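You operate a simulated robot arm through the tools that you are given. There is no shell and no other tool.

The job below is to be done with a simulated two-armed robot. You get a single attempt, and the scene is never put back.

## Task
Reset the blue trainer's counter and count it up to 3.
Fine: power on, black dial to COUNT, reset button once, then the clock button 3 times; leave the white switches.

Only the result counts: the job must be done as asked and must still hold three seconds after the hand-in. Knocking over, shifting, dropping, spilling or breaking anything else fails it.

## Robot
Two 7-joint arms with two-finger parallel grippers on one trunk that stands fixed in place. Base frame: the origin is at the foot of the trunk, x ahead of it, y to its left, z up. Readings come in cm, rad, newtons and seconds.
The left shoulder is at [3, 11.9, 103.5], the right one opposite. With the tool pointing down near the work surface each hand reaches from about 28 to 68 cm from the base axis, measured 20 degrees to its own side. Payload 3.43 kg a hand.
Tool frame (each hand has its own): the origin (TCP) lies between the finger pads and is the grasp point; the fingertips stand 3 cm ahead of it; z points along the fingers, y is the line along which they close. Largest opening 9.4 cm; finger width 2.8, thickness 1; the body of the gripper, 5 by 9.6 cm, starts 5.5 cm behind the TCP.
Orientation is told as [roll, pitch, yaw] about the base's x, y, z axes, in that order, counted from this pose: with the fingers straight down and closing along the base's y, the tool's x points along the base's -x, its y along +y and its z along -z.

## Interface
- The arms move only by the tool nudge_tool. It takes "left_deltas", "right_deltas" or both (then of equal length, played together; a hand with none holds still); each is a list of rows, each an object (a shift or turn left out is 0, a gripper value left out holds the last) with "xyz": the shift along the base's x, y, z in cm, a list of three; "turn": the turn, a rotation vector about the base's x, y, z in rad, a list of three; "jaw": the opening in per cent of the stroke, from 0 (shut) to 100 (fully open). In form: [{"xyz": [dx, dy, dz], "turn": [ax, ay, az], "jaw": jaw}, ...]. A call has 1 to 20 rows; each row shifts and turns the commanded pose from where the row before left it. A row lasts 0.2 s, in which the tool goes at most 5 cm and 0.15 rad; a call with a longer step from one row to the next is refused whole, and so is a gripper value outside its range. Where a pose cannot be reached the arm comes as near as it can. A force on the tool above 40 N (or 10 N above the force at the start of the call, whichever is more), or a blocked arm, ends the call early, and 0.2 s more pass. The fingers move at their own pace (about 7.2 cm/s each) and stop on an object; they squeeze with about 41 N. The grip force told is the motor's: it shows also when the fingers shut on nothing. Time passes only in rows, and 0.2 s behind the last, so rows that do not move let the fingers close. The reply holds the time, the measured pose of the TCP, the force on the tool along the base axes, the opening and the grip force, in the units named above and with some noise, with the torque about the TCP (base axes, N m) and any sound that the robot's microphone picked up.
- Cameras (640 x 400 px; columns grow to the right, rows downward): "scene" is now at [3.85, -2.81, 173.73]; the picture's right is [-0.37, -0.93, 0.00], its down [-0.73, 0.29, -0.62] and it looks along [0.57, -0.23, -0.79] (base axes); focal length 320 px, centre (320, 200). "left" rides on the left gripper at [7.6, -1.4, -10.2] in its tool frame; the picture's right is [0.18, 0.98, 0.00], its down [-0.75, 0.14, -0.64] and it looks along [-0.63, 0.12, 0.77] (tool axes); focal length 243 px, centre (320, 200). "right" rides on the right gripper at [7.6, 1.4, -10.2] in its tool frame; the picture's right is [-0.18, 0.98, 0.00], its down [-0.75, -0.14, -0.64] and it looks along [-0.63, -0.12, 0.77] (tool axes); focal length 243 px, centre (320, 200). There is no depth. A picture from a camera that has moved, and an enlarged one, comes with that camera's place and axes in the base frame and with its lens.
- capture(camera): a new picture of that camera. The clock stands still meanwhile.
- slide_trunk(by): slides the trunk up (or, below 0, down) by that many cm; the arms and the scene camera ride with it, the base frame stays. It gives what a move gives, with no picture.
- pan_tilt(pan, tilt): turns the head with the scene camera to pan (to the left, within 2.496 rad either way) and tilt (down, from -0.506 to 1.204), counted from straight ahead of the robot. It gives what a move gives.
- zoom(camera, box): a new picture of the part [left, top, right, bottom] of that camera's present view, enlarged. The clock stands still meanwhile.
- job_done(): hands the job in; it is judged then, once.

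Places have to be worked out from the pictures, the camera data and where the tool is seen. Open the grippers and draw the arms clear of the work before you hand the job in, unless the task says otherwise.

The tools are called after "Emit:" by a JSON object that holds its "fn" and its "kwargs". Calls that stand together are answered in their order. nudge_tool: Moves the arms, as the interface text tells. Its arguments: {"type":"object","properties":{"left_deltas":{"type":"array"},"right_deltas":{"type":"array"}},"required":[]} The other tools are called the same way: slide_trunk (by) slides the trunk up or down; pan_tilt (pan, tilt) turns the head that bears the scene camera; capture (camera) takes a picture; zoom (camera, box) takes an enlarged picture of a part of a camera's view; job_done () hands the job in.

At the start:

```text
clock: 0.0
left_ee_pos: [51.01, 2.66, 111.99]
left_orientation: [0.0, 0.001, -0.001]
left_force: [0.4, -0.7, -0.1]
left_wrist_torque: [0.0, 0.03, -0.01]
left_opening: 9.39
left_gripper_force: 0.2
right_ee_pos: [36.58, -35.93, 117.66]
right_orientation: [0.0, -0.001, 0.001]
right_force: [0.9, -0.4, 0.7]
right_wrist_torque: [0.0, -0.02, -0.01]
right_opening: 9.39
right_gripper_force: 0.2
trunk travel left (down, up): [-30.0, 11.0]
head pan, tilt: [-0.384, 0.904]
```

scene: 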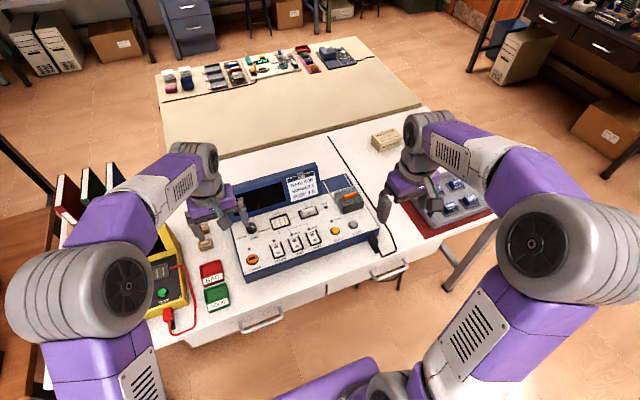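
right: 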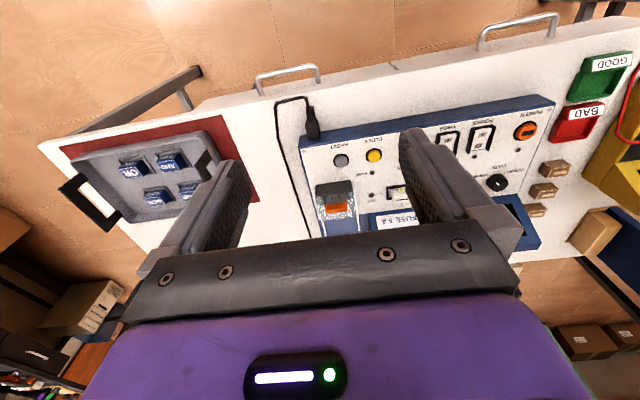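
left: 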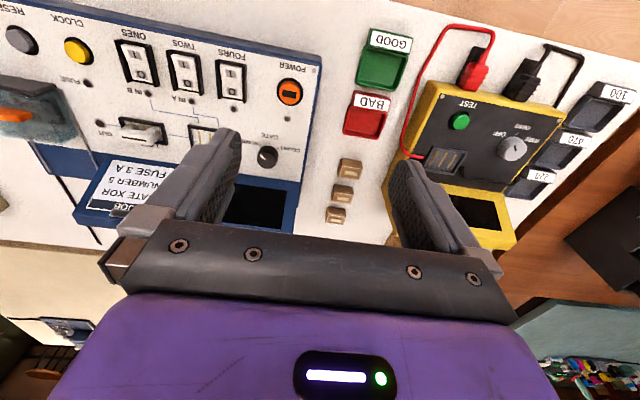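

I start by looking closely at the blue trainer in the present views.

Emit:
{"fn": "zoom", "kwargs": {"camera": "scene", "box": [220, 150, 400, 290]}}

Emit:
{"fn": "zoom", "kwargs": {"camera": "left", "box": [0, 0, 340, 220]}}

Emit:
{"fn": "zoom", "kwargs": {"camera": "right", "box": [290, 80, 570, 260]}}

```text
2.86 times, centred on (310, 220) of scene
camera zoom: at [3.85, -2.81, 173.73], right [-0.37, -0.93, 0.0], down [-0.73, 0.29, -0.62], along [0.57, -0.23, -0.79], focal length 916 px, centre (349, 143)
```

zoom: 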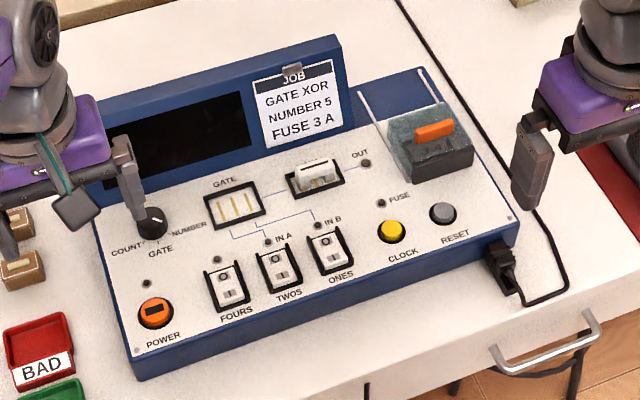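

```text
1.82 times, centred on (170, 110) of left
camera zoom: at [43.36, 1.3, 122.16], right [-0.18, 0.98, 0.0], down [0.75, 0.14, 0.64], along [0.63, 0.12, -0.77], focal length 441 px, centre (593, 364)
```

zoom: 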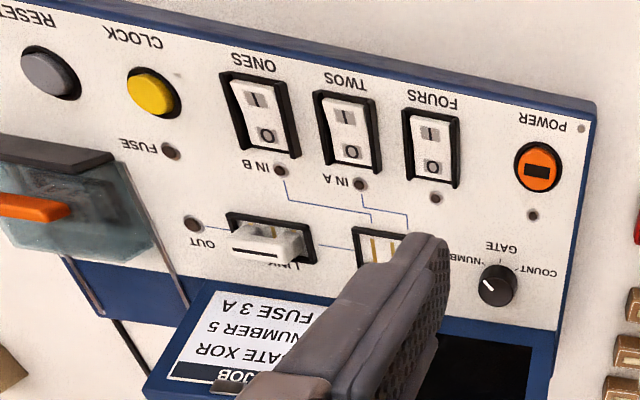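

```text
2.22 times, centred on (430, 170) of right
camera zoom: at [28.98, -34.58, 127.9], right [0.18, 0.98, 0.0], down [0.75, -0.14, 0.64], along [0.63, -0.12, -0.77], focal length 539 px, centre (76, 267)
```

zoom: 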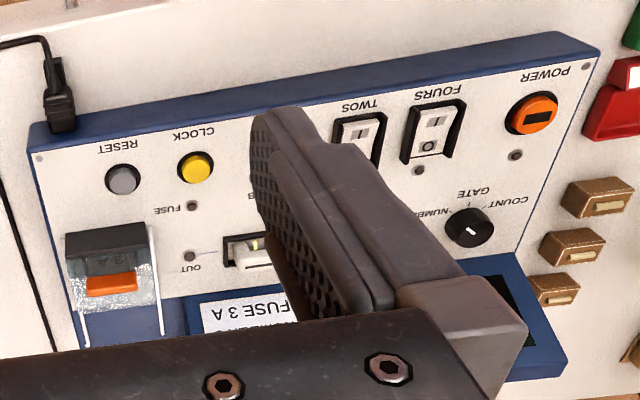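

The trainer's panel lies around x 54–65, y −1 to −35, z about 86. I zoom further on the dial, the power control and the fuse area to learn their states.

Emit:
{"fn": "zoom", "kwargs": {"camera": "scene", "box": [240, 205, 290, 270]}}

Emit:
{"fn": "zoom", "kwargs": {"camera": "left", "box": [220, 50, 330, 180]}}

Emit:
{"fn": "zoom", "kwargs": {"camera": "scene", "box": [310, 180, 370, 245]}}

Emit:
{"fn": "zoom", "kwargs": {"camera": "right", "box": [460, 100, 560, 200]}}

```text
6.15 times, centred on (265, 238) of scene
camera zoom: at [3.85, -2.81, 173.73], right [-0.37, -0.93, 0.0], down [-0.73, 0.29, -0.62], along [0.57, -0.23, -0.79], focal length 1972 px, centre (658, -31)
```

zoom: 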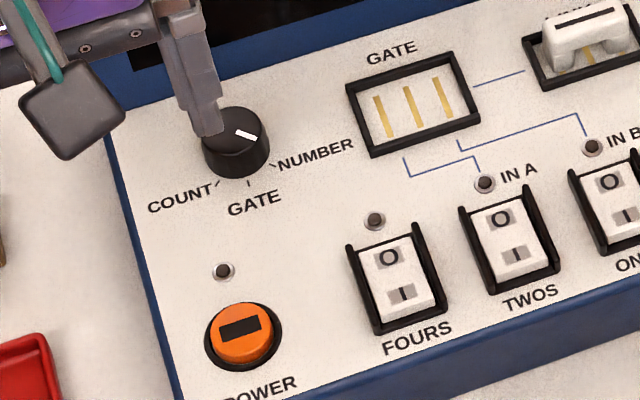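

```text
3.08 times, centred on (275, 115) of left
camera zoom: at [43.36, 1.3, 122.16], right [-0.18, 0.98, 0.0], down [0.75, 0.14, 0.64], along [0.63, 0.12, -0.77], focal length 746 px, centre (458, 462)
```

zoom: 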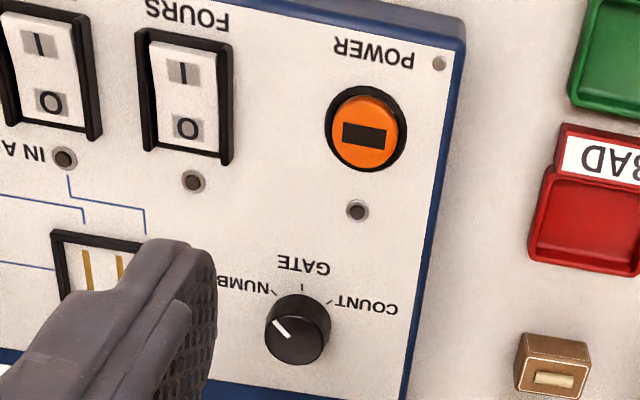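

```text
6.15 times, centred on (340, 212) of scene
camera zoom: at [3.85, -2.81, 173.73], right [-0.37, -0.93, 0.0], down [-0.73, 0.29, -0.62], along [0.57, -0.23, -0.79], focal length 1972 px, centre (197, 123)
```

zoom: 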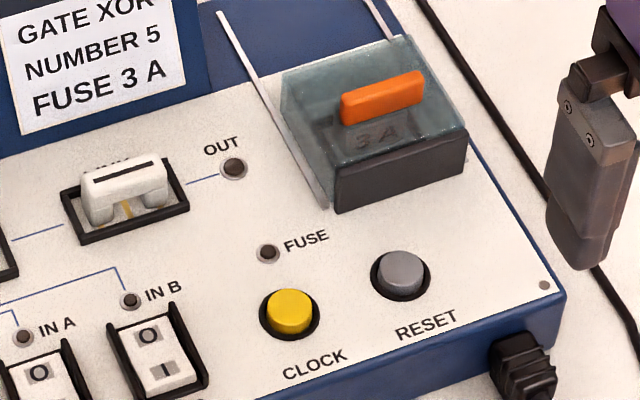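

```text
4.00 times, centred on (510, 150) of right
camera zoom: at [28.98, -34.58, 127.9], right [0.18, 0.98, 0.0], down [0.75, -0.14, 0.64], along [0.63, -0.12, -0.77], focal length 970 px, centre (-440, 400)
```

zoom: 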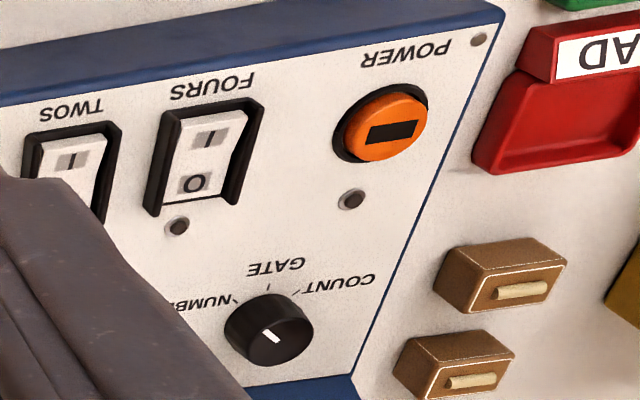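

The dial's white mark points to NUMBER, the power button is the orange one at about (54.3, −0.9, 86) and reset is at about (54.9, −35.2, 85). I move both hands above those, jaws shut, well clear, to get better views.

Emit:
{"fn": "nudge_tool", "kwargs": {"left_deltas": [{"xyz": [0.8, -0.9, -3], "jaw": 0}, {"xyz": [0.8, -0.9, -3]}, {"xyz": [0.8, -0.9, -3]}, {"xyz": [0.8, -0.9, -3]}, {"xyz": [0, 0, -1]}, {"xyz": [0, 0, 0]}], "right_deltas": [{"xyz": [4, 0.2, -4], "jaw": 0}, {"xyz": [4, 0.2, -4]}, {"xyz": [4, 0.1, -4]}, {"xyz": [4, 0.1, -4]}, {"xyz": [2.3, 0.1, -2.6]}, {"xyz": [0, 0, 0]}]}}

Emit:
{"fn": "capture", "kwargs": {"camera": "left"}}

Emit:
{"fn": "capture", "kwargs": {"camera": "right"}}

Emit:
{"fn": "capture", "kwargs": {"camera": "scene"}}

```text
refused: row 1 steps farther than a row can; nothing moved
```

```text
taken
camera left: at [43.36, 1.3, 122.16], right [-0.18, 0.98, 0.0], down [0.75, 0.14, 0.64], along [0.63, 0.12, -0.77], focal length 243 px, centre (320, 200)
```

left: 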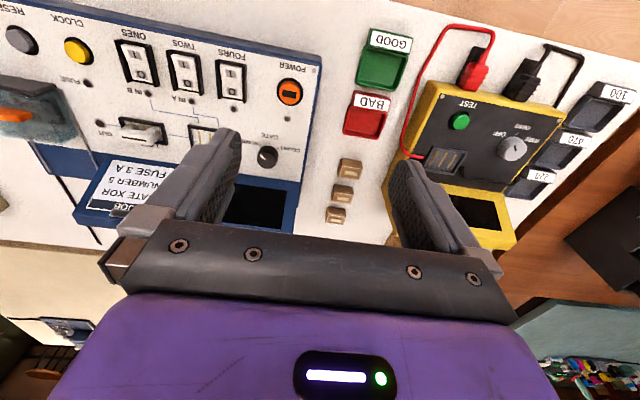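

```text
taken
camera right: at [28.98, -34.58, 127.9], right [0.18, 0.98, 0.0], down [0.75, -0.14, 0.64], along [0.63, -0.12, -0.77], focal length 243 px, centre (320, 200)
```

right: 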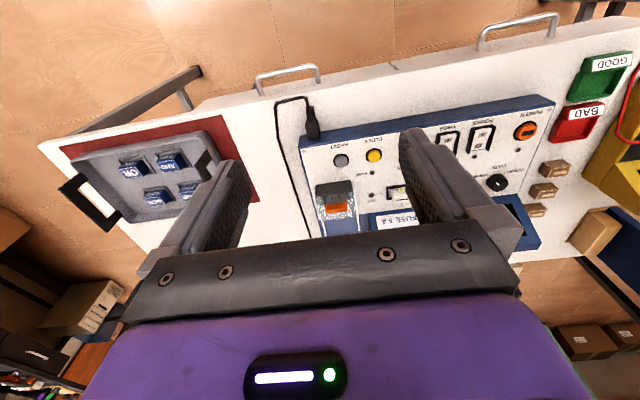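

```text
taken
camera scene: at [3.85, -2.81, 173.73], right [-0.37, -0.93, 0.0], down [-0.73, 0.29, -0.62], along [0.57, -0.23, -0.79], focal length 320 px, centre (320, 200)
```

scene: 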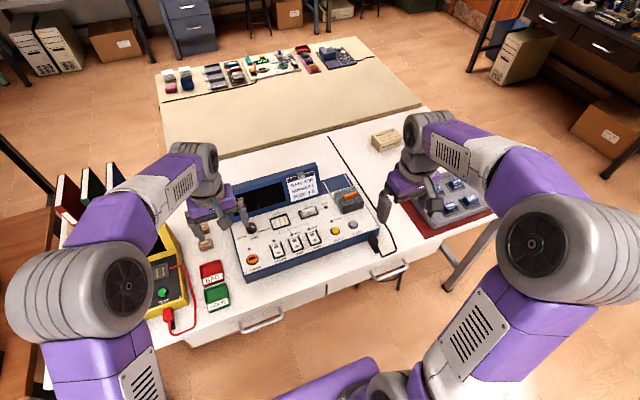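

The diagonal steps were over 5 cm and nothing moved. I send the same moves in smaller steps, keeping the hands at about 98 cm height for now.

Emit:
{"fn": "nudge_tool", "kwargs": {"left_deltas": [{"xyz": [0.5, -0.6, -2], "jaw": 0}, {"xyz": [0.5, -0.6, -2]}, {"xyz": [0.5, -0.6, -2]}, {"xyz": [0.5, -0.6, -2]}, {"xyz": [0.5, -0.6, -2]}, {"xyz": [0.5, -0.6, -2]}, {"xyz": [0.3, 0, -1]}, {"xyz": [0, 0, 0]}], "right_deltas": [{"xyz": [2.6, 0.1, -2.7], "jaw": 0}, {"xyz": [2.6, 0.1, -2.7]}, {"xyz": [2.6, 0.1, -2.7]}, {"xyz": [2.6, 0.1, -2.7]}, {"xyz": [2.6, 0.1, -2.7]}, {"xyz": [2.6, 0.1, -2.7]}, {"xyz": [2.6, 0.1, -2.7]}, {"xyz": [0, 0, 0]}]}}

Emit:
{"fn": "capture", "kwargs": {"camera": "left"}}

Emit:
{"fn": "capture", "kwargs": {"camera": "right"}}

Emit:
{"fn": "capture", "kwargs": {"camera": "scene"}}

```text
clock: 1.8
left_ee_pos: [54.36, -0.89, 98.93]
left_orientation: [0.001, -0.001, 0.0]
left_force: [0.2, 0.4, 0.2]
left_wrist_torque: [-0.02, 0.0, -0.02]
left_opening: 0.0
left_gripper_force: 33.1
right_ee_pos: [54.8, -35.14, 98.77]
right_orientation: [0.0, -0.002, -0.002]
right_force: [-0.2, 0.1, -0.6]
right_wrist_torque: [0.0, 0.01, -0.01]
right_opening: 0.0
right_gripper_force: 33.7
trunk travel left (down, up): [-30.0, 11.0]
head pan, tilt: [-0.384, 0.904]
```

```text
taken
camera left: at [46.66, -2.26, 109.16], right [-0.18, 0.98, 0.0], down [0.75, 0.14, 0.64], along [0.63, 0.12, -0.77], focal length 243 px, centre (320, 200)
```

left: 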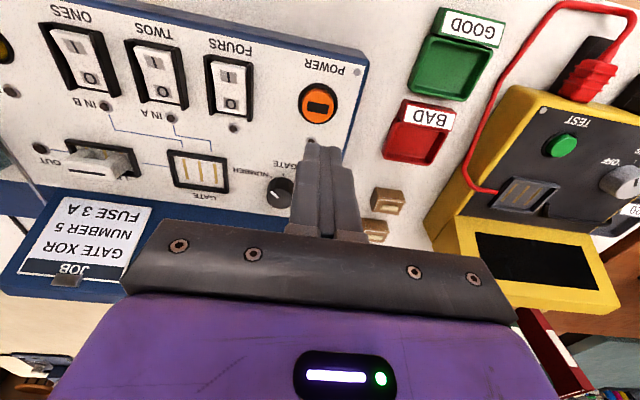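

```text
taken
camera right: at [47.19, -33.85, 108.99], right [0.18, 0.98, 0.0], down [0.75, -0.14, 0.64], along [0.63, -0.12, -0.77], focal length 243 px, centre (320, 200)
```

right: 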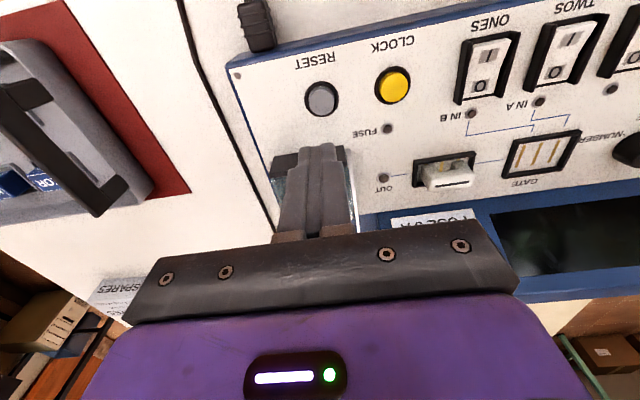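

```text
taken
camera scene: at [3.75, -2.8, 173.74], right [-0.37, -0.93, 0.0], down [-0.73, 0.29, -0.62], along [0.57, -0.23, -0.79], focal length 320 px, centre (320, 200)
```

scene: 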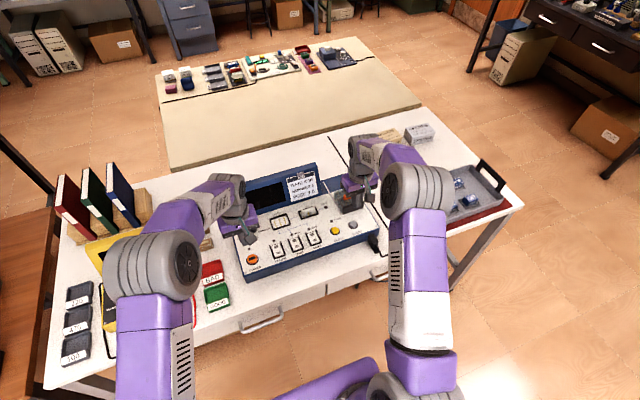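

The triangulated panel is flat at about z 85.3 with button tops near 86; the left camera agrees with power at (54.3, −0.9). I lower the left fingertips to just above the power button and look.

Emit:
{"fn": "nudge_tool", "kwargs": {"left_deltas": [{"xyz": [0, 0, -3]}, {"xyz": [0, 0, -3]}, {"xyz": [0, 0, -2.2]}, {"xyz": [0, 0, 0]}]}}

Emit:
{"fn": "capture", "kwargs": {"camera": "left"}}

Emit:
{"fn": "zoom", "kwargs": {"camera": "scene", "box": [220, 200, 320, 280]}}

```text
clock: 2.8
left_ee_pos: [54.24, -0.9, 90.52]
left_orientation: [-0.001, 0.0, 0.0]
left_force: [0.1, -0.8, 0.0]
left_wrist_torque: [0.02, -0.01, -0.03]
left_opening: 0.0
left_gripper_force: 32.8
right_ee_pos: [54.82, -35.27, 98.71]
right_orientation: [0.001, -0.002, -0.001]
right_force: [-0.4, 0.5, -0.2]
right_wrist_torque: [-0.01, 0.0, -0.01]
right_opening: 0.01
right_gripper_force: 32.7
trunk travel left (down, up): [-30.0, 11.0]
head pan, tilt: [-0.384, 0.904]
```

```text
taken
camera left: at [46.72, -2.3, 100.87], right [-0.18, 0.98, 0.0], down [0.75, 0.14, 0.64], along [0.63, 0.12, -0.77], focal length 243 px, centre (320, 200)
```

left: 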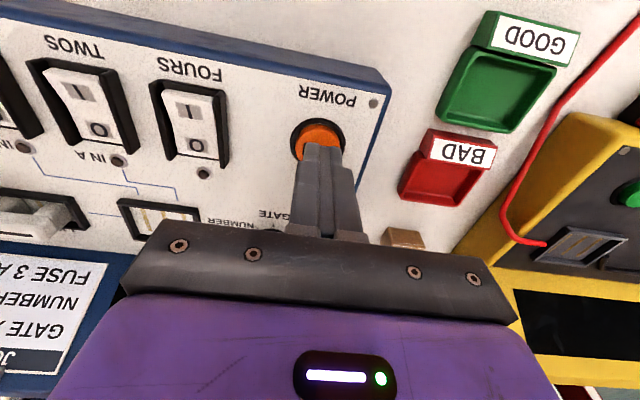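

```text
5.00 times, centred on (270, 240) of scene
camera zoom: at [3.82, -2.8, 173.73], right [-0.37, -0.93, 0.0], down [-0.73, 0.29, -0.62], along [0.57, -0.23, -0.79], focal length 1602 px, centre (570, 0)
```

zoom: 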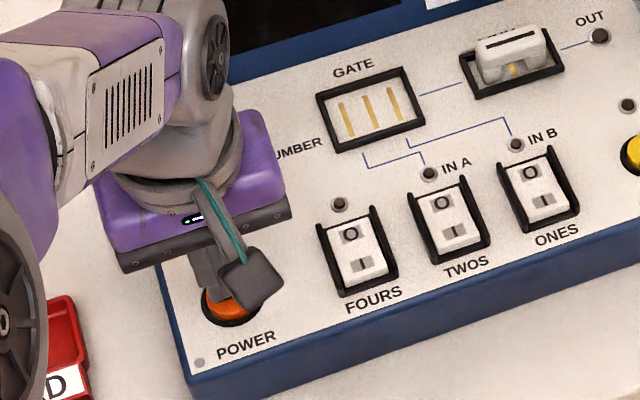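

The tips (z 87.5) sit right over the power button. I press down in small steps and lift straight after.

Emit:
{"fn": "nudge_tool", "kwargs": {"left_deltas": [{"xyz": [0, 0, -0.4]}, {"xyz": [0, 0, -0.3]}, {"xyz": [0, 0, -0.3]}, {"xyz": [0, 0, -0.2]}, {"xyz": [0, 0, 0]}]}}

```text
clock: 4.0
left_ee_pos: [54.24, -0.9, 89.53]
left_orientation: [-0.002, 0.0, 0.0]
left_force: [-0.7, 0.6, 0.6]
left_wrist_torque: [-0.02, -0.01, 0.0]
left_opening: 0.0
left_gripper_force: 33.4
right_ee_pos: [54.69, -35.25, 98.63]
right_orientation: [0.0, 0.0, 0.0]
right_force: [0.0, -0.1, -0.5]
right_wrist_torque: [0.01, -0.02, -0.01]
right_opening: 0.0
right_gripper_force: 33.3
trunk travel left (down, up): [-30.0, 11.0]
head pan, tilt: [-0.384, 0.904]
```

Tip at about 86.5 with no contact force yet. I go on in finer steps.

Emit:
{"fn": "nudge_tool", "kwargs": {"left_deltas": [{"xyz": [0, 0, -0.2]}, {"xyz": [0, 0, -0.2]}, {"xyz": [0, 0, -0.1]}]}}

```text
clock: 4.8
left_ee_pos: [54.19, -0.85, 89.2]
left_orientation: [0.001, 0.001, -0.001]
left_force: [-0.7, -0.1, 2.3]
left_wrist_torque: [-0.01, -0.01, -0.03]
left_opening: 0.01
left_gripper_force: 33.0
right_ee_pos: [54.78, -35.2, 98.78]
right_orientation: [0.001, 0.001, 0.001]
right_force: [0.3, -0.5, -0.1]
right_wrist_torque: [-0.01, 0.01, 0.0]
right_opening: 0.02
right_gripper_force: 33.1
trunk travel left (down, up): [-30.0, 11.0]
head pan, tilt: [-0.384, 0.904]
heard: click
```

A click was heard with 2.3 N of force at tip z about 86.2. I lift off and look at the lamps.

Emit:
{"fn": "nudge_tool", "kwargs": {"left_deltas": [{"xyz": [0, 0, 1]}, {"xyz": [-1, 1, 3]}, {"xyz": [-2, 2, 3]}, {"xyz": [-2, 2, 3]}, {"xyz": [0, 0, 0]}]}}

Emit:
{"fn": "zoom", "kwargs": {"camera": "scene", "box": [220, 150, 400, 290]}}

Emit:
{"fn": "capture", "kwargs": {"camera": "left"}}

```text
clock: 6.0
left_ee_pos: [49.24, 4.13, 98.95]
left_orientation: [0.0, 0.001, -0.001]
left_force: [0.5, 0.0, 1.0]
left_wrist_torque: [-0.02, 0.0, 0.03]
left_opening: 0.0
left_gripper_force: 33.1
right_ee_pos: [54.82, -35.29, 98.61]
right_orientation: [0.0, 0.0, 0.001]
right_force: [0.5, 0.2, -0.3]
right_wrist_torque: [-0.01, 0.03, -0.02]
right_opening: 0.01
right_gripper_force: 32.8
trunk travel left (down, up): [-30.0, 11.0]
head pan, tilt: [-0.384, 0.904]
```

```text
2.86 times, centred on (310, 220) of scene
camera zoom: at [3.95, -2.86, 173.72], right [-0.37, -0.93, 0.0], down [-0.73, 0.29, -0.62], along [0.57, -0.23, -0.79], focal length 916 px, centre (349, 143)
```

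zoom: 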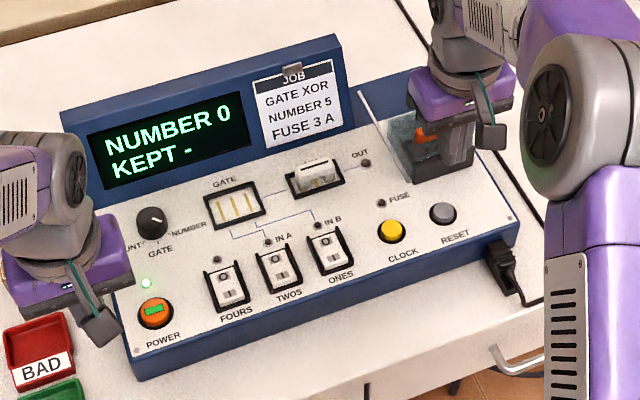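

```text
taken
camera left: at [41.73, 2.69, 109.24], right [-0.18, 0.98, 0.0], down [0.75, 0.14, 0.64], along [0.63, 0.12, -0.77], focal length 243 px, centre (320, 200)
```

left: 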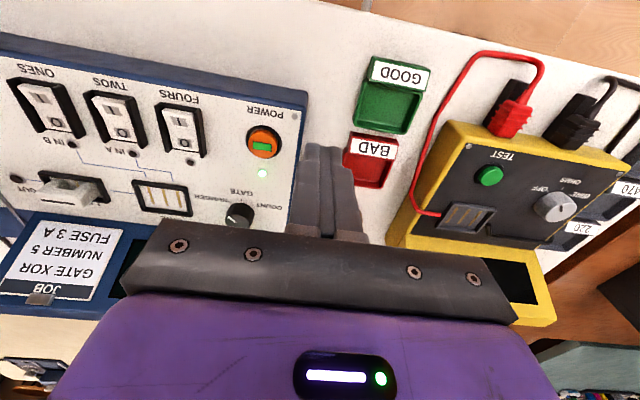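

Power is on: the display reads "NUMBER 0 / KEPT −", so the dial is at NUMBER. I zoom on the dial to measure its centre and tick angles.

Emit:
{"fn": "zoom", "kwargs": {"camera": "left", "box": [190, 120, 310, 230]}}

Emit:
{"fn": "zoom", "kwargs": {"camera": "scene", "box": [245, 195, 285, 225]}}

```text
3.64 times, centred on (250, 175) of left
camera zoom: at [41.73, 2.69, 109.24], right [-0.18, 0.98, 0.0], down [0.75, 0.14, 0.64], along [0.63, 0.12, -0.77], focal length 882 px, centre (574, 291)
```

zoom: 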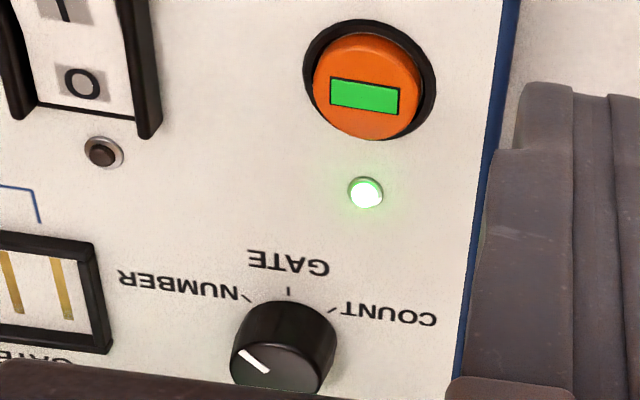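

```text
13.33 times, centred on (265, 210) of scene
camera zoom: at [3.95, -2.86, 173.72], right [-0.37, -0.93, 0.0], down [-0.73, 0.29, -0.62], along [0.57, -0.23, -0.79], focal length 4272 px, centre (1053, 67)
```

zoom: 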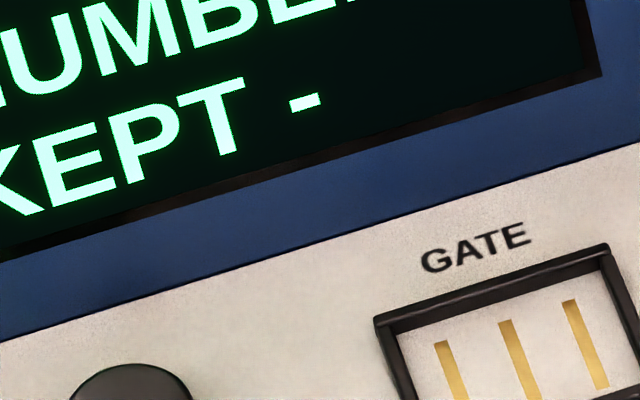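

Tick geometry gives COUNT and NUMBER at ±45° about the GATE tick, dial centre about (65.0, −3.45), so the dial must turn 90° clockwise seen from above. I bring the left hand over it, yawed +45° with the jaws part open.

Emit:
{"fn": "nudge_tool", "kwargs": {"left_deltas": [{"xyz": [2.6, -1.25, 0], "turn": [0, 0, 0.131], "jaw": 64}, {"xyz": [2.6, -1.25, 0], "turn": [0, 0, 0.131]}, {"xyz": [2.6, -1.25, 0], "turn": [0, 0, 0.131]}, {"xyz": [2.6, -1.25, 0], "turn": [0, 0, 0.131]}, {"xyz": [2.6, -1.25, 0], "turn": [0, 0, 0.131]}, {"xyz": [2.6, -1.25, 0], "turn": [0, 0, 0.13]}, {"xyz": [0, 0, 0]}]}}

Emit:
{"fn": "capture", "kwargs": {"camera": "left"}}

Emit:
{"fn": "zoom", "kwargs": {"camera": "scene", "box": [220, 150, 400, 290]}}

```text
clock: 7.6
left_ee_pos: [62.19, -2.54, 99.09]
left_orientation: [0.003, 0.0, 0.787]
left_force: [0.0, 0.3, -0.1]
left_wrist_torque: [0.03, 0.02, 0.01]
left_opening: 6.0
left_gripper_force: 0.0
left hand out of reach, approached as far as the arm can: row 6
right_ee_pos: [54.86, -35.2, 98.75]
right_orientation: [0.0, 0.001, 0.0]
right_force: [0.0, 0.4, -0.3]
right_wrist_torque: [-0.01, -0.02, -0.02]
right_opening: 0.0
right_gripper_force: 33.3
trunk travel left (down, up): [-30.0, 11.0]
head pan, tilt: [-0.384, 0.904]
```

```text
taken
camera left: at [57.85, -8.91, 109.2], right [-0.83, 0.56, 0.0], down [0.43, 0.63, 0.64], along [0.36, 0.53, -0.77], focal length 243 px, centre (320, 200)
```

left: 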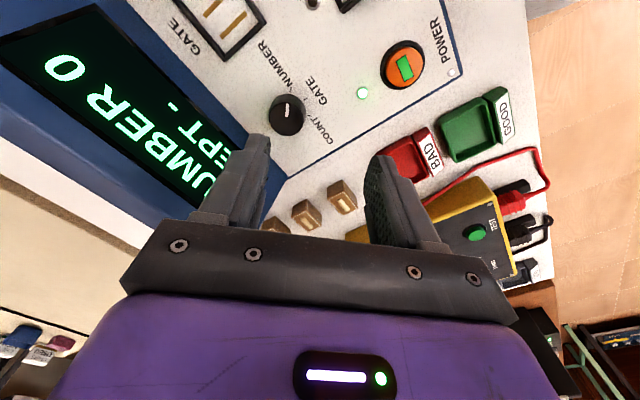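

```text
2.86 times, centred on (310, 220) of scene
camera zoom: at [3.97, -2.82, 173.73], right [-0.37, -0.93, 0.0], down [-0.73, 0.29, -0.62], along [0.57, -0.23, -0.79], focal length 916 px, centre (349, 143)
```

zoom: 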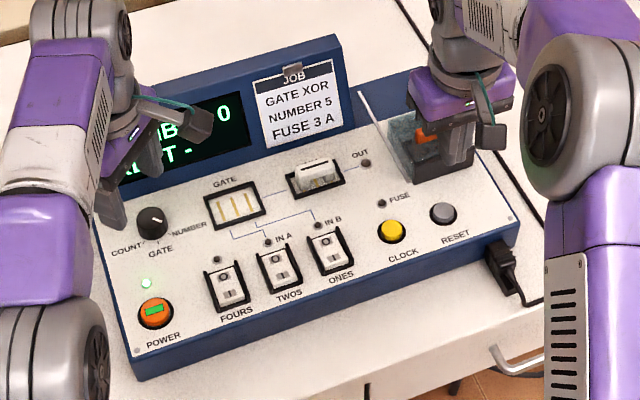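

At this height the left arm stops at x 62.2, short of the dial at x 65. I slide the trunk up 6 cm so the shoulder is nearer wrist height and the reach grows.

Emit:
{"fn": "slide_trunk", "kwargs": {"by": 6}}

```text
clock: 8.6
left_ee_pos: [62.15, -2.52, 105.03]
left_orientation: [-0.001, 0.001, 0.785]
left_force: [0.2, -0.2, -0.2]
left_wrist_torque: [-0.01, -0.01, 0.01]
left_opening: 6.01
left_gripper_force: 0.0
right_ee_pos: [54.81, -35.17, 104.76]
right_orientation: [0.001, -0.001, 0.001]
right_force: [0.4, 0.0, 0.3]
right_wrist_torque: [0.0, -0.01, -0.02]
right_opening: 0.0
right_gripper_force: 33.0
trunk travel left (down, up): [-36.0, 5.0]
head pan, tilt: [-0.384, 0.904]
```

Both hands rode up 6 cm. I lower the left straight down to about z 95 (tips 92, above everything on the panel there) and see where it ends.

Emit:
{"fn": "nudge_tool", "kwargs": {"left_deltas": [{"xyz": [0, 0, -3.3]}, {"xyz": [0, 0, -3.3]}, {"xyz": [0, 0, -3.3]}, {"xyz": [0, 0, 0]}]}}

Emit:
{"fn": "capture", "kwargs": {"camera": "left"}}

```text
clock: 9.6
left_ee_pos: [61.55, -2.44, 95.39]
left_orientation: [0.001, -0.002, 0.785]
left_force: [-0.5, 0.3, 0.4]
left_wrist_torque: [-0.01, -0.01, -0.01]
left_opening: 6.02
left_gripper_force: 0.1
left hand out of reach, approached as far as the arm can: row 3
right_ee_pos: [54.86, -35.17, 104.76]
right_orientation: [0.001, 0.0, 0.0]
right_force: [-0.9, -0.1, -0.5]
right_wrist_torque: [0.01, 0.0, -0.01]
right_opening: 0.0
right_gripper_force: 33.3
trunk travel left (down, up): [-36.0, 5.0]
head pan, tilt: [-0.384, 0.904]
```

```text
taken
camera left: at [57.14, -8.76, 105.47], right [-0.83, 0.57, 0.0], down [0.43, 0.63, 0.64], along [0.36, 0.53, -0.77], focal length 243 px, centre (320, 200)
```

left: 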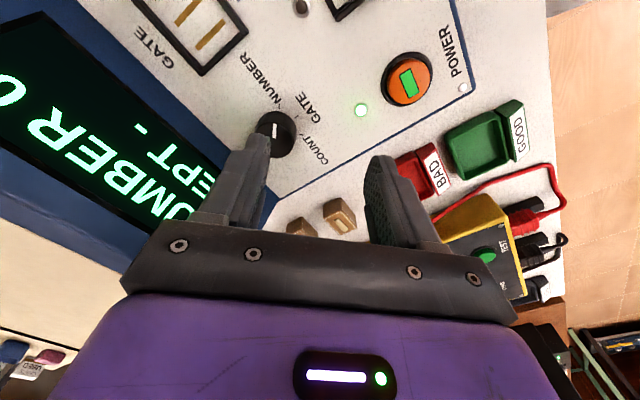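

Even here the left hand stops at x 61.6, so straight-down reach is about 61 cm from the shoulder; the dial is nearer to the right shoulder and needs a tilted tool. I withdraw the left hand up and away to its own side to make room for the right.

Emit:
{"fn": "nudge_tool", "kwargs": {"left_deltas": [{"xyz": [-1, 0.5, 3], "turn": [0, 0, -0.131]}, {"xyz": [-3, 2, 3], "turn": [0, 0, -0.131]}, {"xyz": [-3, 3, 2], "turn": [0, 0, -0.131]}, {"xyz": [-3, 3, 2], "turn": [0, 0, -0.131]}, {"xyz": [-3, 3, 2], "turn": [0, 0, -0.131]}, {"xyz": [-3, 3, 0], "turn": [0, 0, -0.13]}, {"xyz": [-2, 3, 0]}, {"xyz": [0, 3, 0]}, {"xyz": [0, 0, 0]}]}}

```text
clock: 11.6
left_ee_pos: [43.56, 18.13, 107.28]
left_orientation: [0.0, -0.001, -0.003]
left_force: [0.4, 0.2, 0.6]
left_wrist_torque: [-0.01, 0.0, 0.02]
left_opening: 6.03
left_gripper_force: 0.0
right_ee_pos: [54.79, -35.18, 104.78]
right_orientation: [0.001, 0.0, -0.001]
right_force: [-0.5, -0.7, -0.2]
right_wrist_torque: [0.05, 0.0, 0.0]
right_opening: 0.02
right_gripper_force: 32.9
trunk travel left (down, up): [-36.0, 5.0]
head pan, tilt: [-0.384, 0.904]
```

The left hand is clear. Now I bring the right hand across, high up, tilting the fingers forward by 0.26 rad and yawing it +0.6, jaws part open.

Emit:
{"fn": "nudge_tool", "kwargs": {"right_deltas": [{"xyz": [0, 3, 1], "jaw": 64}, {"xyz": [0.4, 4, 0], "turn": [0, -0.13, 0]}, {"xyz": [0.4, 4, 0], "turn": [0, -0.13, 0]}, {"xyz": [0.4, 4, 0], "turn": [0, 0, 0.12]}, {"xyz": [0.4, 4, 0], "turn": [0, 0, 0.12]}, {"xyz": [0.4, 4, 0], "turn": [0, 0, 0.12]}, {"xyz": [0.4, 4, 0], "turn": [0, 0, 0.12]}, {"xyz": [0.4, 4, 0], "turn": [0, 0, 0.12]}, {"xyz": [0, 0.5, 0]}, {"xyz": [0, 0, 0]}]}}

Emit:
{"fn": "slide_trunk", "kwargs": {"by": -8}}

Emit:
{"fn": "capture", "kwargs": {"camera": "right"}}

Emit:
{"fn": "capture", "kwargs": {"camera": "scene"}}

```text
clock: 13.8
left_ee_pos: [43.61, 18.1, 107.26]
left_orientation: [0.001, 0.001, 0.001]
left_force: [0.3, 0.9, -0.4]
left_wrist_torque: [-0.01, 0.03, -0.01]
left_opening: 6.02
left_gripper_force: 0.1
right_ee_pos: [57.63, -3.63, 105.77]
right_orientation: [-0.001, -0.26, 0.601]
right_force: [0.6, -0.5, -0.3]
right_wrist_torque: [0.01, -0.03, -0.01]
right_opening: 6.01
right_gripper_force: 0.1
trunk travel left (down, up): [-36.0, 5.0]
head pan, tilt: [-0.384, 0.904]
```

```text
clock: 15.0
left_ee_pos: [43.49, 18.16, 99.28]
left_orientation: [0.0, 0.0, -0.001]
left_force: [0.4, 0.1, -0.3]
left_wrist_torque: [-0.03, -0.02, -0.02]
left_opening: 6.0
left_gripper_force: 0.1
right_ee_pos: [57.57, -3.76, 97.76]
right_orientation: [-0.001, -0.26, 0.6]
right_force: [-0.2, 0.0, 0.7]
right_wrist_torque: [0.01, 0.01, -0.01]
right_opening: 6.03
right_gripper_force: 0.1
trunk travel left (down, up): [-28.0, 13.0]
head pan, tilt: [-0.384, 0.904]
```

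```text
taken
camera right: at [48.56, -8.23, 105.73], right [-0.41, 0.91, 0.05], down [0.54, 0.2, 0.81], along [0.73, 0.36, -0.58], focal length 243 px, centre (320, 200)
```

right: 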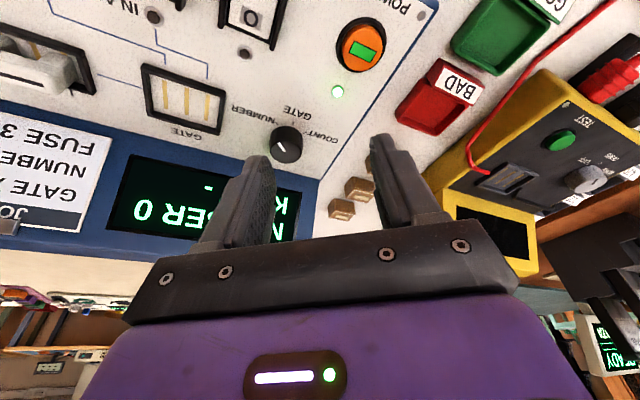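

```text
taken
camera scene: at [3.82, -2.82, 171.74], right [-0.37, -0.93, 0.0], down [-0.73, 0.29, -0.62], along [0.57, -0.23, -0.79], focal length 320 px, centre (320, 200)
```

scene: 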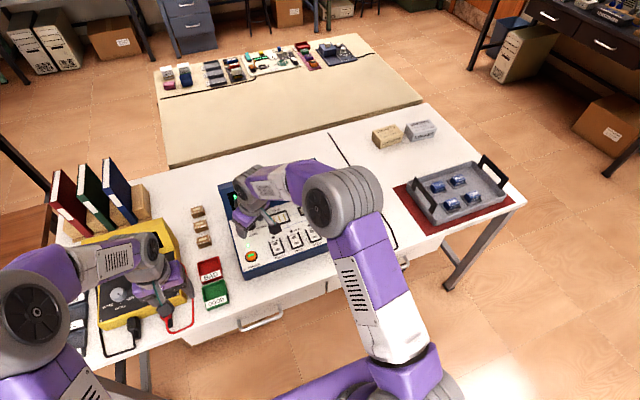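

The right hand reached its pose. I zoom on the knob from the right camera to fix its centre and height.

Emit:
{"fn": "zoom", "kwargs": {"camera": "right", "box": [230, 90, 340, 180]}}

```text
4.44 times, centred on (285, 135) of right
camera zoom: at [48.56, -8.23, 105.73], right [-0.41, 0.91, 0.05], down [0.54, 0.2, 0.81], along [0.73, 0.36, -0.58], focal length 1078 px, centre (476, 489)
```

zoom: 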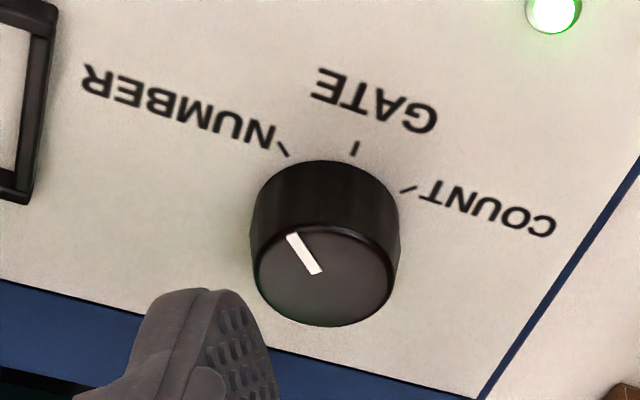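

Knob axis comes out at about (65.2, −3.55), top z 87.45, diameter 3.2. I move the right hand above it, stopping with the tips about 2.5 cm over the knob.

Emit:
{"fn": "nudge_tool", "kwargs": {"right_deltas": [{"xyz": [2, 0, -1.2]}, {"xyz": [2, 0, -1.2]}, {"xyz": [2, -0.1, -1.2]}, {"xyz": [1.1, -0.05, -1.2]}, {"xyz": [0, 0, 0]}]}}

Emit:
{"fn": "capture", "kwargs": {"camera": "right"}}

Emit:
{"fn": "zoom", "kwargs": {"camera": "scene", "box": [210, 150, 330, 240]}}

```text
clock: 16.2
left_ee_pos: [43.59, 18.23, 99.19]
left_orientation: [0.001, 0.0, 0.0]
left_force: [0.2, -0.6, -0.2]
left_wrist_torque: [-0.02, -0.01, -0.04]
left_opening: 6.02
left_gripper_force: 0.2
right_ee_pos: [64.81, -3.86, 93.0]
right_orientation: [-0.001, -0.259, 0.599]
right_force: [-0.1, -0.3, 0.0]
right_wrist_torque: [0.0, 0.01, 0.0]
right_opening: 6.01
right_gripper_force: 0.0
trunk travel left (down, up): [-28.0, 13.0]
head pan, tilt: [-0.384, 0.904]
```

```text
taken
camera right: at [55.7, -8.45, 100.92], right [-0.41, 0.91, 0.05], down [0.54, 0.2, 0.81], along [0.73, 0.36, -0.58], focal length 243 px, centre (320, 200)
```

right: 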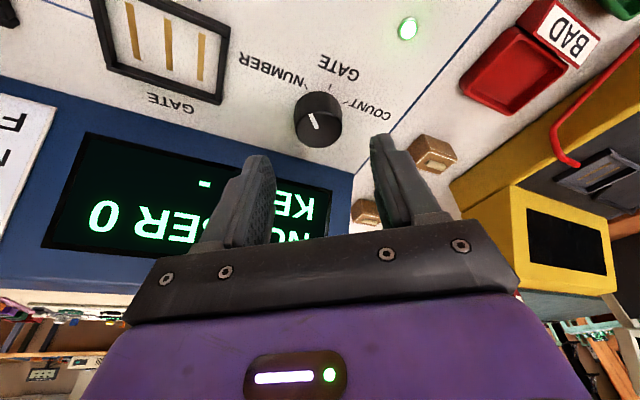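

```text
4.44 times, centred on (270, 195) of scene
camera zoom: at [3.84, -2.81, 171.73], right [-0.37, -0.93, 0.0], down [-0.73, 0.29, -0.62], along [0.57, -0.23, -0.79], focal length 1424 px, centre (542, 222)
```

zoom: 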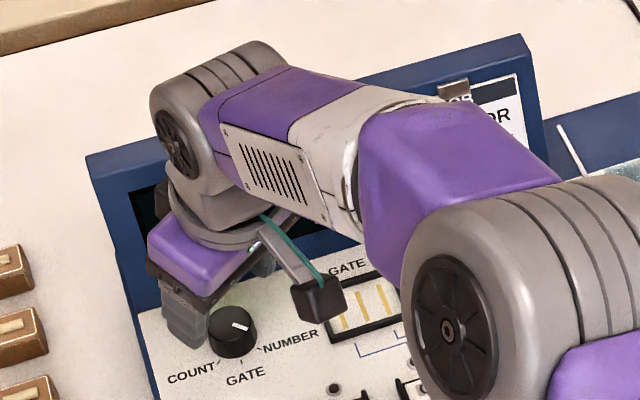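

The hand reached (64.8, −3.9, 93.0) and the knob lies centred between the fingers. I descend 4 cm to straddle it.

Emit:
{"fn": "nudge_tool", "kwargs": {"right_deltas": [{"xyz": [-0.1, 0, -1.5]}, {"xyz": [0, 0, -1.5]}, {"xyz": [0, 0, -0.6]}, {"xyz": [0, 0, -0.4]}, {"xyz": [0, 0, 0]}]}}

Emit:
{"fn": "capture", "kwargs": {"camera": "right"}}

```text
clock: 17.4
left_ee_pos: [43.6, 18.14, 99.27]
left_orientation: [-0.001, 0.001, 0.0]
left_force: [0.5, 0.2, -0.1]
left_wrist_torque: [0.02, -0.01, 0.04]
left_opening: 6.0
left_gripper_force: 0.1
right_ee_pos: [64.58, -3.9, 88.93]
right_orientation: [0.0, -0.26, 0.6]
right_force: [0.3, 0.9, 0.1]
right_wrist_torque: [0.01, 0.02, 0.03]
right_opening: 6.04
right_gripper_force: 0.0
trunk travel left (down, up): [-28.0, 13.0]
head pan, tilt: [-0.384, 0.904]
```

```text
taken
camera right: at [55.57, -8.43, 96.9], right [-0.41, 0.91, 0.05], down [0.54, 0.2, 0.81], along [0.73, 0.36, -0.58], focal length 243 px, centre (320, 200)
```

right: 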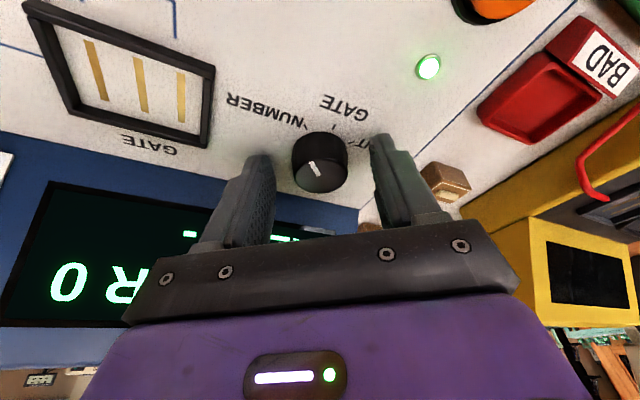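

The fingers straddle the knob with no contact. I close the jaws on it.

Emit:
{"fn": "nudge_tool", "kwargs": {"right_deltas": [{"jaw": 30}, {"jaw": 10}, {"jaw": 10}, {"jaw": 10}]}}

Emit:
{"fn": "capture", "kwargs": {"camera": "right"}}

```text
clock: 18.4
left_ee_pos: [43.59, 18.18, 99.1]
left_orientation: [-0.001, 0.001, 0.001]
left_force: [0.7, -0.2, -0.3]
left_wrist_torque: [0.02, 0.03, 0.03]
left_opening: 6.02
left_gripper_force: 0.0
right_ee_pos: [64.59, -3.85, 89.0]
right_orientation: [0.0, -0.261, 0.601]
right_force: [1.0, -0.1, -0.5]
right_wrist_torque: [0.02, -0.14, 0.0]
right_opening: 3.27
right_gripper_force: 44.9
trunk travel left (down, up): [-28.0, 13.0]
head pan, tilt: [-0.384, 0.904]
```

```text
taken
camera right: at [55.59, -8.43, 96.9], right [-0.41, 0.91, 0.05], down [0.54, 0.2, 0.81], along [0.73, 0.36, -0.58], focal length 243 px, centre (320, 200)
```

right: 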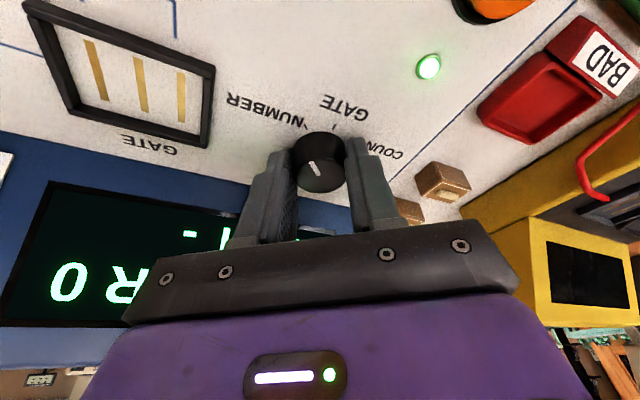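

The knob is gripped (3.27 cm, almost no side force). I turn it clockwise 0.785 rad about its vertical axis, moving the TCP along the matching arc.

Emit:
{"fn": "nudge_tool", "kwargs": {"right_deltas": [{"xyz": [-0.04, 0.07, 0], "turn": [0, 0, -0.131]}, {"xyz": [-0.03, 0.073, 0], "turn": [0, 0, -0.131]}, {"xyz": [-0.02, 0.077, 0], "turn": [0, 0, -0.131]}, {"xyz": [-0.01, 0.079, 0], "turn": [0, 0, -0.131]}, {"xyz": [0, 0.08, 0], "turn": [0, 0, -0.131]}, {"xyz": [0.01, 0.079, 0], "turn": [0, 0, -0.131]}, {"xyz": [0, 0, 0]}]}}

Emit:
{"fn": "capture", "kwargs": {"camera": "right"}}

```text
clock: 20.0
left_ee_pos: [43.61, 18.14, 99.24]
left_orientation: [0.0, 0.0, -0.002]
left_force: [0.0, -0.1, 0.0]
left_wrist_torque: [-0.01, -0.04, 0.02]
left_opening: 6.03
left_gripper_force: 0.0
right_ee_pos: [64.36, -3.41, 88.96]
right_orientation: [0.001, -0.26, -0.189]
right_force: [-4.1, -0.5, -0.8]
right_wrist_torque: [0.13, 0.28, -0.05]
right_opening: 3.26
right_gripper_force: 45.6
trunk travel left (down, up): [-28.0, 13.0]
head pan, tilt: [-0.384, 0.904]
```

```text
taken
camera right: at [54.99, -0.17, 96.92], right [0.36, 0.93, 0.05], down [0.53, -0.24, 0.81], along [0.77, -0.27, -0.58], focal length 243 px, centre (320, 200)
```

right: 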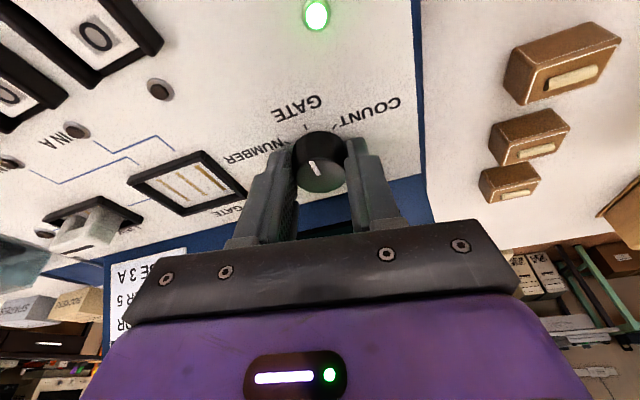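

The knob turned with the hand and its mark now points toward GATE. I open the jaws, swing back +0.785 about the knob axis without lifting, and check.

Emit:
{"fn": "nudge_tool", "kwargs": {"right_deltas": [{"jaw": 60}, {"jaw": 64}, {"jaw": 64}, {"xyz": [-0.01, -0.079, 0], "turn": [0, 0, 0.131]}, {"xyz": [0, -0.08, 0], "turn": [0, 0, 0.131]}, {"xyz": [0.01, -0.079, 0], "turn": [0, 0, 0.131]}, {"xyz": [0.02, -0.077, 0], "turn": [0, 0, 0.131]}, {"xyz": [0.03, -0.073, 0], "turn": [0, 0, 0.131]}, {"xyz": [0.04, -0.07, 0], "turn": [0, 0, 0.131]}, {"xyz": [0, 0, 0]}]}}

Emit:
{"fn": "capture", "kwargs": {"camera": "right"}}

```text
clock: 22.2
left_ee_pos: [43.6, 18.16, 99.15]
left_orientation: [0.0, 0.0, 0.001]
left_force: [-1.2, -0.4, 0.2]
left_wrist_torque: [-0.01, 0.02, -0.01]
left_opening: 6.01
left_gripper_force: 0.0
right_ee_pos: [64.72, -3.81, 88.91]
right_orientation: [0.001, -0.26, 0.603]
right_force: [-0.7, -1.1, 0.3]
right_wrist_torque: [0.02, 0.0, -0.02]
right_opening: 6.03
right_gripper_force: 0.1
trunk travel left (down, up): [-28.0, 13.0]
head pan, tilt: [-0.384, 0.904]
```

```text
taken
camera right: at [55.6, -8.36, 96.88], right [-0.41, 0.91, 0.05], down [0.54, 0.2, 0.81], along [0.73, 0.36, -0.58], focal length 243 px, centre (320, 200)
```

right: 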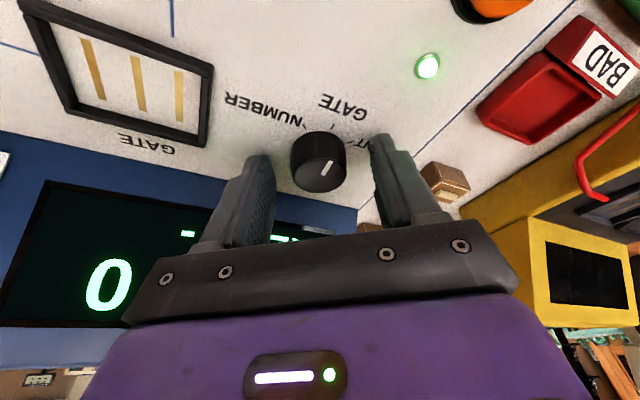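

The mark now points at GATE. I grip again and turn a second 0.785 rad clockwise to COUNT.

Emit:
{"fn": "nudge_tool", "kwargs": {"right_deltas": [{"jaw": 30}, {"jaw": 10}, {"jaw": 10}, {"jaw": 10}, {"xyz": [-0.04, 0.07, 0], "turn": [0, 0, -0.131]}, {"xyz": [-0.03, 0.073, 0], "turn": [0, 0, -0.131]}, {"xyz": [-0.02, 0.077, 0], "turn": [0, 0, -0.131]}, {"xyz": [-0.01, 0.079, 0], "turn": [0, 0, -0.131]}, {"xyz": [0, 0.08, 0], "turn": [0, 0, -0.131]}, {"xyz": [0.01, 0.079, 0], "turn": [0, 0, -0.131]}, {"xyz": [0, 0, 0]}]}}

Emit:
{"fn": "capture", "kwargs": {"camera": "right"}}

Emit:
{"fn": "capture", "kwargs": {"camera": "scene"}}

```text
clock: 24.6
left_ee_pos: [43.55, 18.13, 99.35]
left_orientation: [0.0, -0.001, -0.001]
left_force: [-0.1, -0.4, 0.2]
left_wrist_torque: [-0.01, -0.01, 0.0]
left_opening: 6.03
left_gripper_force: 0.0
right_ee_pos: [64.54, -3.4, 88.84]
right_orientation: [0.001, -0.258, -0.188]
right_force: [2.3, -2.9, 0.3]
right_wrist_torque: [0.01, -0.23, 0.32]
right_opening: 3.28
right_gripper_force: 44.6
trunk travel left (down, up): [-28.0, 13.0]
head pan, tilt: [-0.384, 0.904]
```

```text
taken
camera right: at [55.03, -0.18, 96.88], right [0.36, 0.93, 0.05], down [0.53, -0.24, 0.81], along [0.77, -0.27, -0.58], focal length 243 px, centre (320, 200)
```

right: 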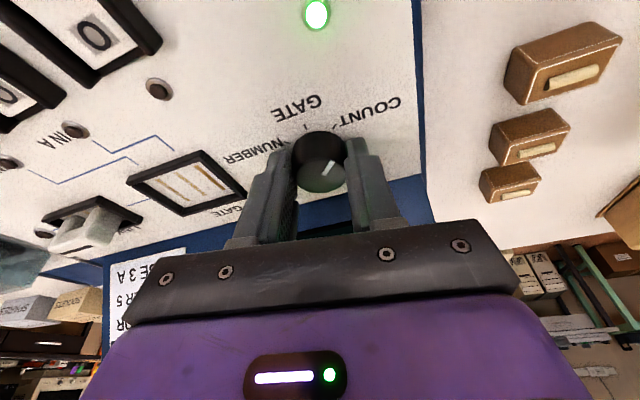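

```text
taken
camera scene: at [3.9, -2.85, 171.73], right [-0.37, -0.93, 0.0], down [-0.73, 0.29, -0.62], along [0.57, -0.23, -0.79], focal length 320 px, centre (320, 200)
```

scene: 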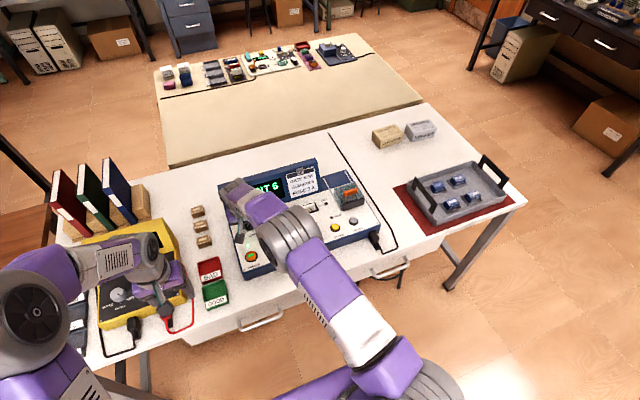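

The display now seems to read "…NT 6", so COUNT is selected. I release the knob, rise straight up, untilt and look at the display.

Emit:
{"fn": "nudge_tool", "kwargs": {"right_deltas": [{"jaw": 60}, {"jaw": 64}, {"jaw": 64}, {"xyz": [0, 0, 1.5]}, {"xyz": [0, 0, 3]}, {"xyz": [0, 0, 3.5]}, {"xyz": [-2, -2, 3.5], "turn": [0, 0, 0.1]}, {"xyz": [-2, -4, 0], "turn": [0, 0, 0.088]}, {"xyz": [-2, -4, 0], "turn": [0, 0.13, 0], "jaw": 0}, {"xyz": [-2, -4, 0], "turn": [0, 0.129, 0]}, {"xyz": [-2, -4, 0]}, {"xyz": [-0.3, -4, 0]}, {"xyz": [0, -4, 0]}, {"xyz": [0, -4, 0]}, {"xyz": [0, -1.7, 0]}, {"xyz": [0, 0, 0]}]}}

Emit:
{"fn": "capture", "kwargs": {"camera": "right"}}

Emit:
{"fn": "zoom", "kwargs": {"camera": "scene", "box": [210, 140, 410, 280]}}

```text
clock: 28.0
left_ee_pos: [43.49, 18.25, 99.25]
left_orientation: [-0.001, -0.001, -0.001]
left_force: [-0.3, -1.1, -0.1]
left_wrist_torque: [-0.03, -0.03, -0.02]
left_opening: 6.0
left_gripper_force: 0.0
right_ee_pos: [54.12, -35.08, 100.42]
right_orientation: [-0.001, -0.002, 0.0]
right_force: [-0.5, 0.5, -0.2]
right_wrist_torque: [0.02, 0.0, -0.03]
right_opening: 0.02
right_gripper_force: 32.8
trunk travel left (down, up): [-28.0, 13.0]
head pan, tilt: [-0.384, 0.904]
```

```text
taken
camera right: at [46.56, -33.65, 110.67], right [0.18, 0.98, 0.0], down [0.75, -0.14, 0.64], along [0.63, -0.12, -0.77], focal length 243 px, centre (320, 200)
```

right: 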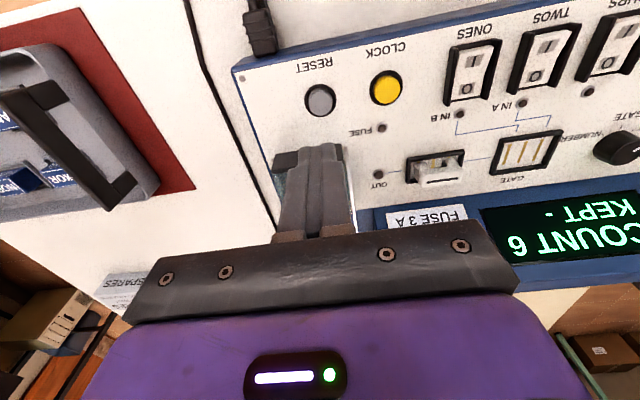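

```text
2.86 times, centred on (310, 210) of scene
camera zoom: at [3.85, -2.81, 171.73], right [-0.37, -0.93, 0.0], down [-0.73, 0.29, -0.62], along [0.57, -0.23, -0.79], focal length 916 px, centre (349, 171)
```

zoom: 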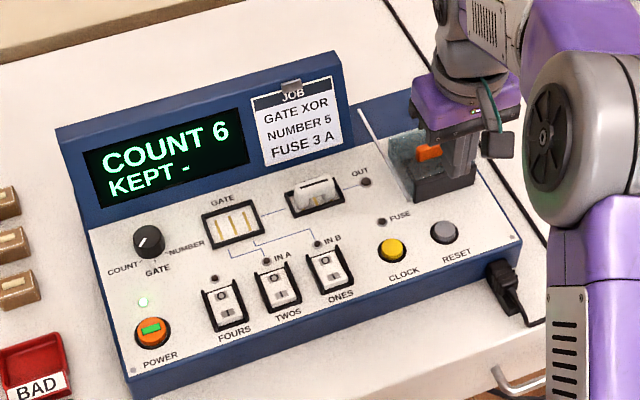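

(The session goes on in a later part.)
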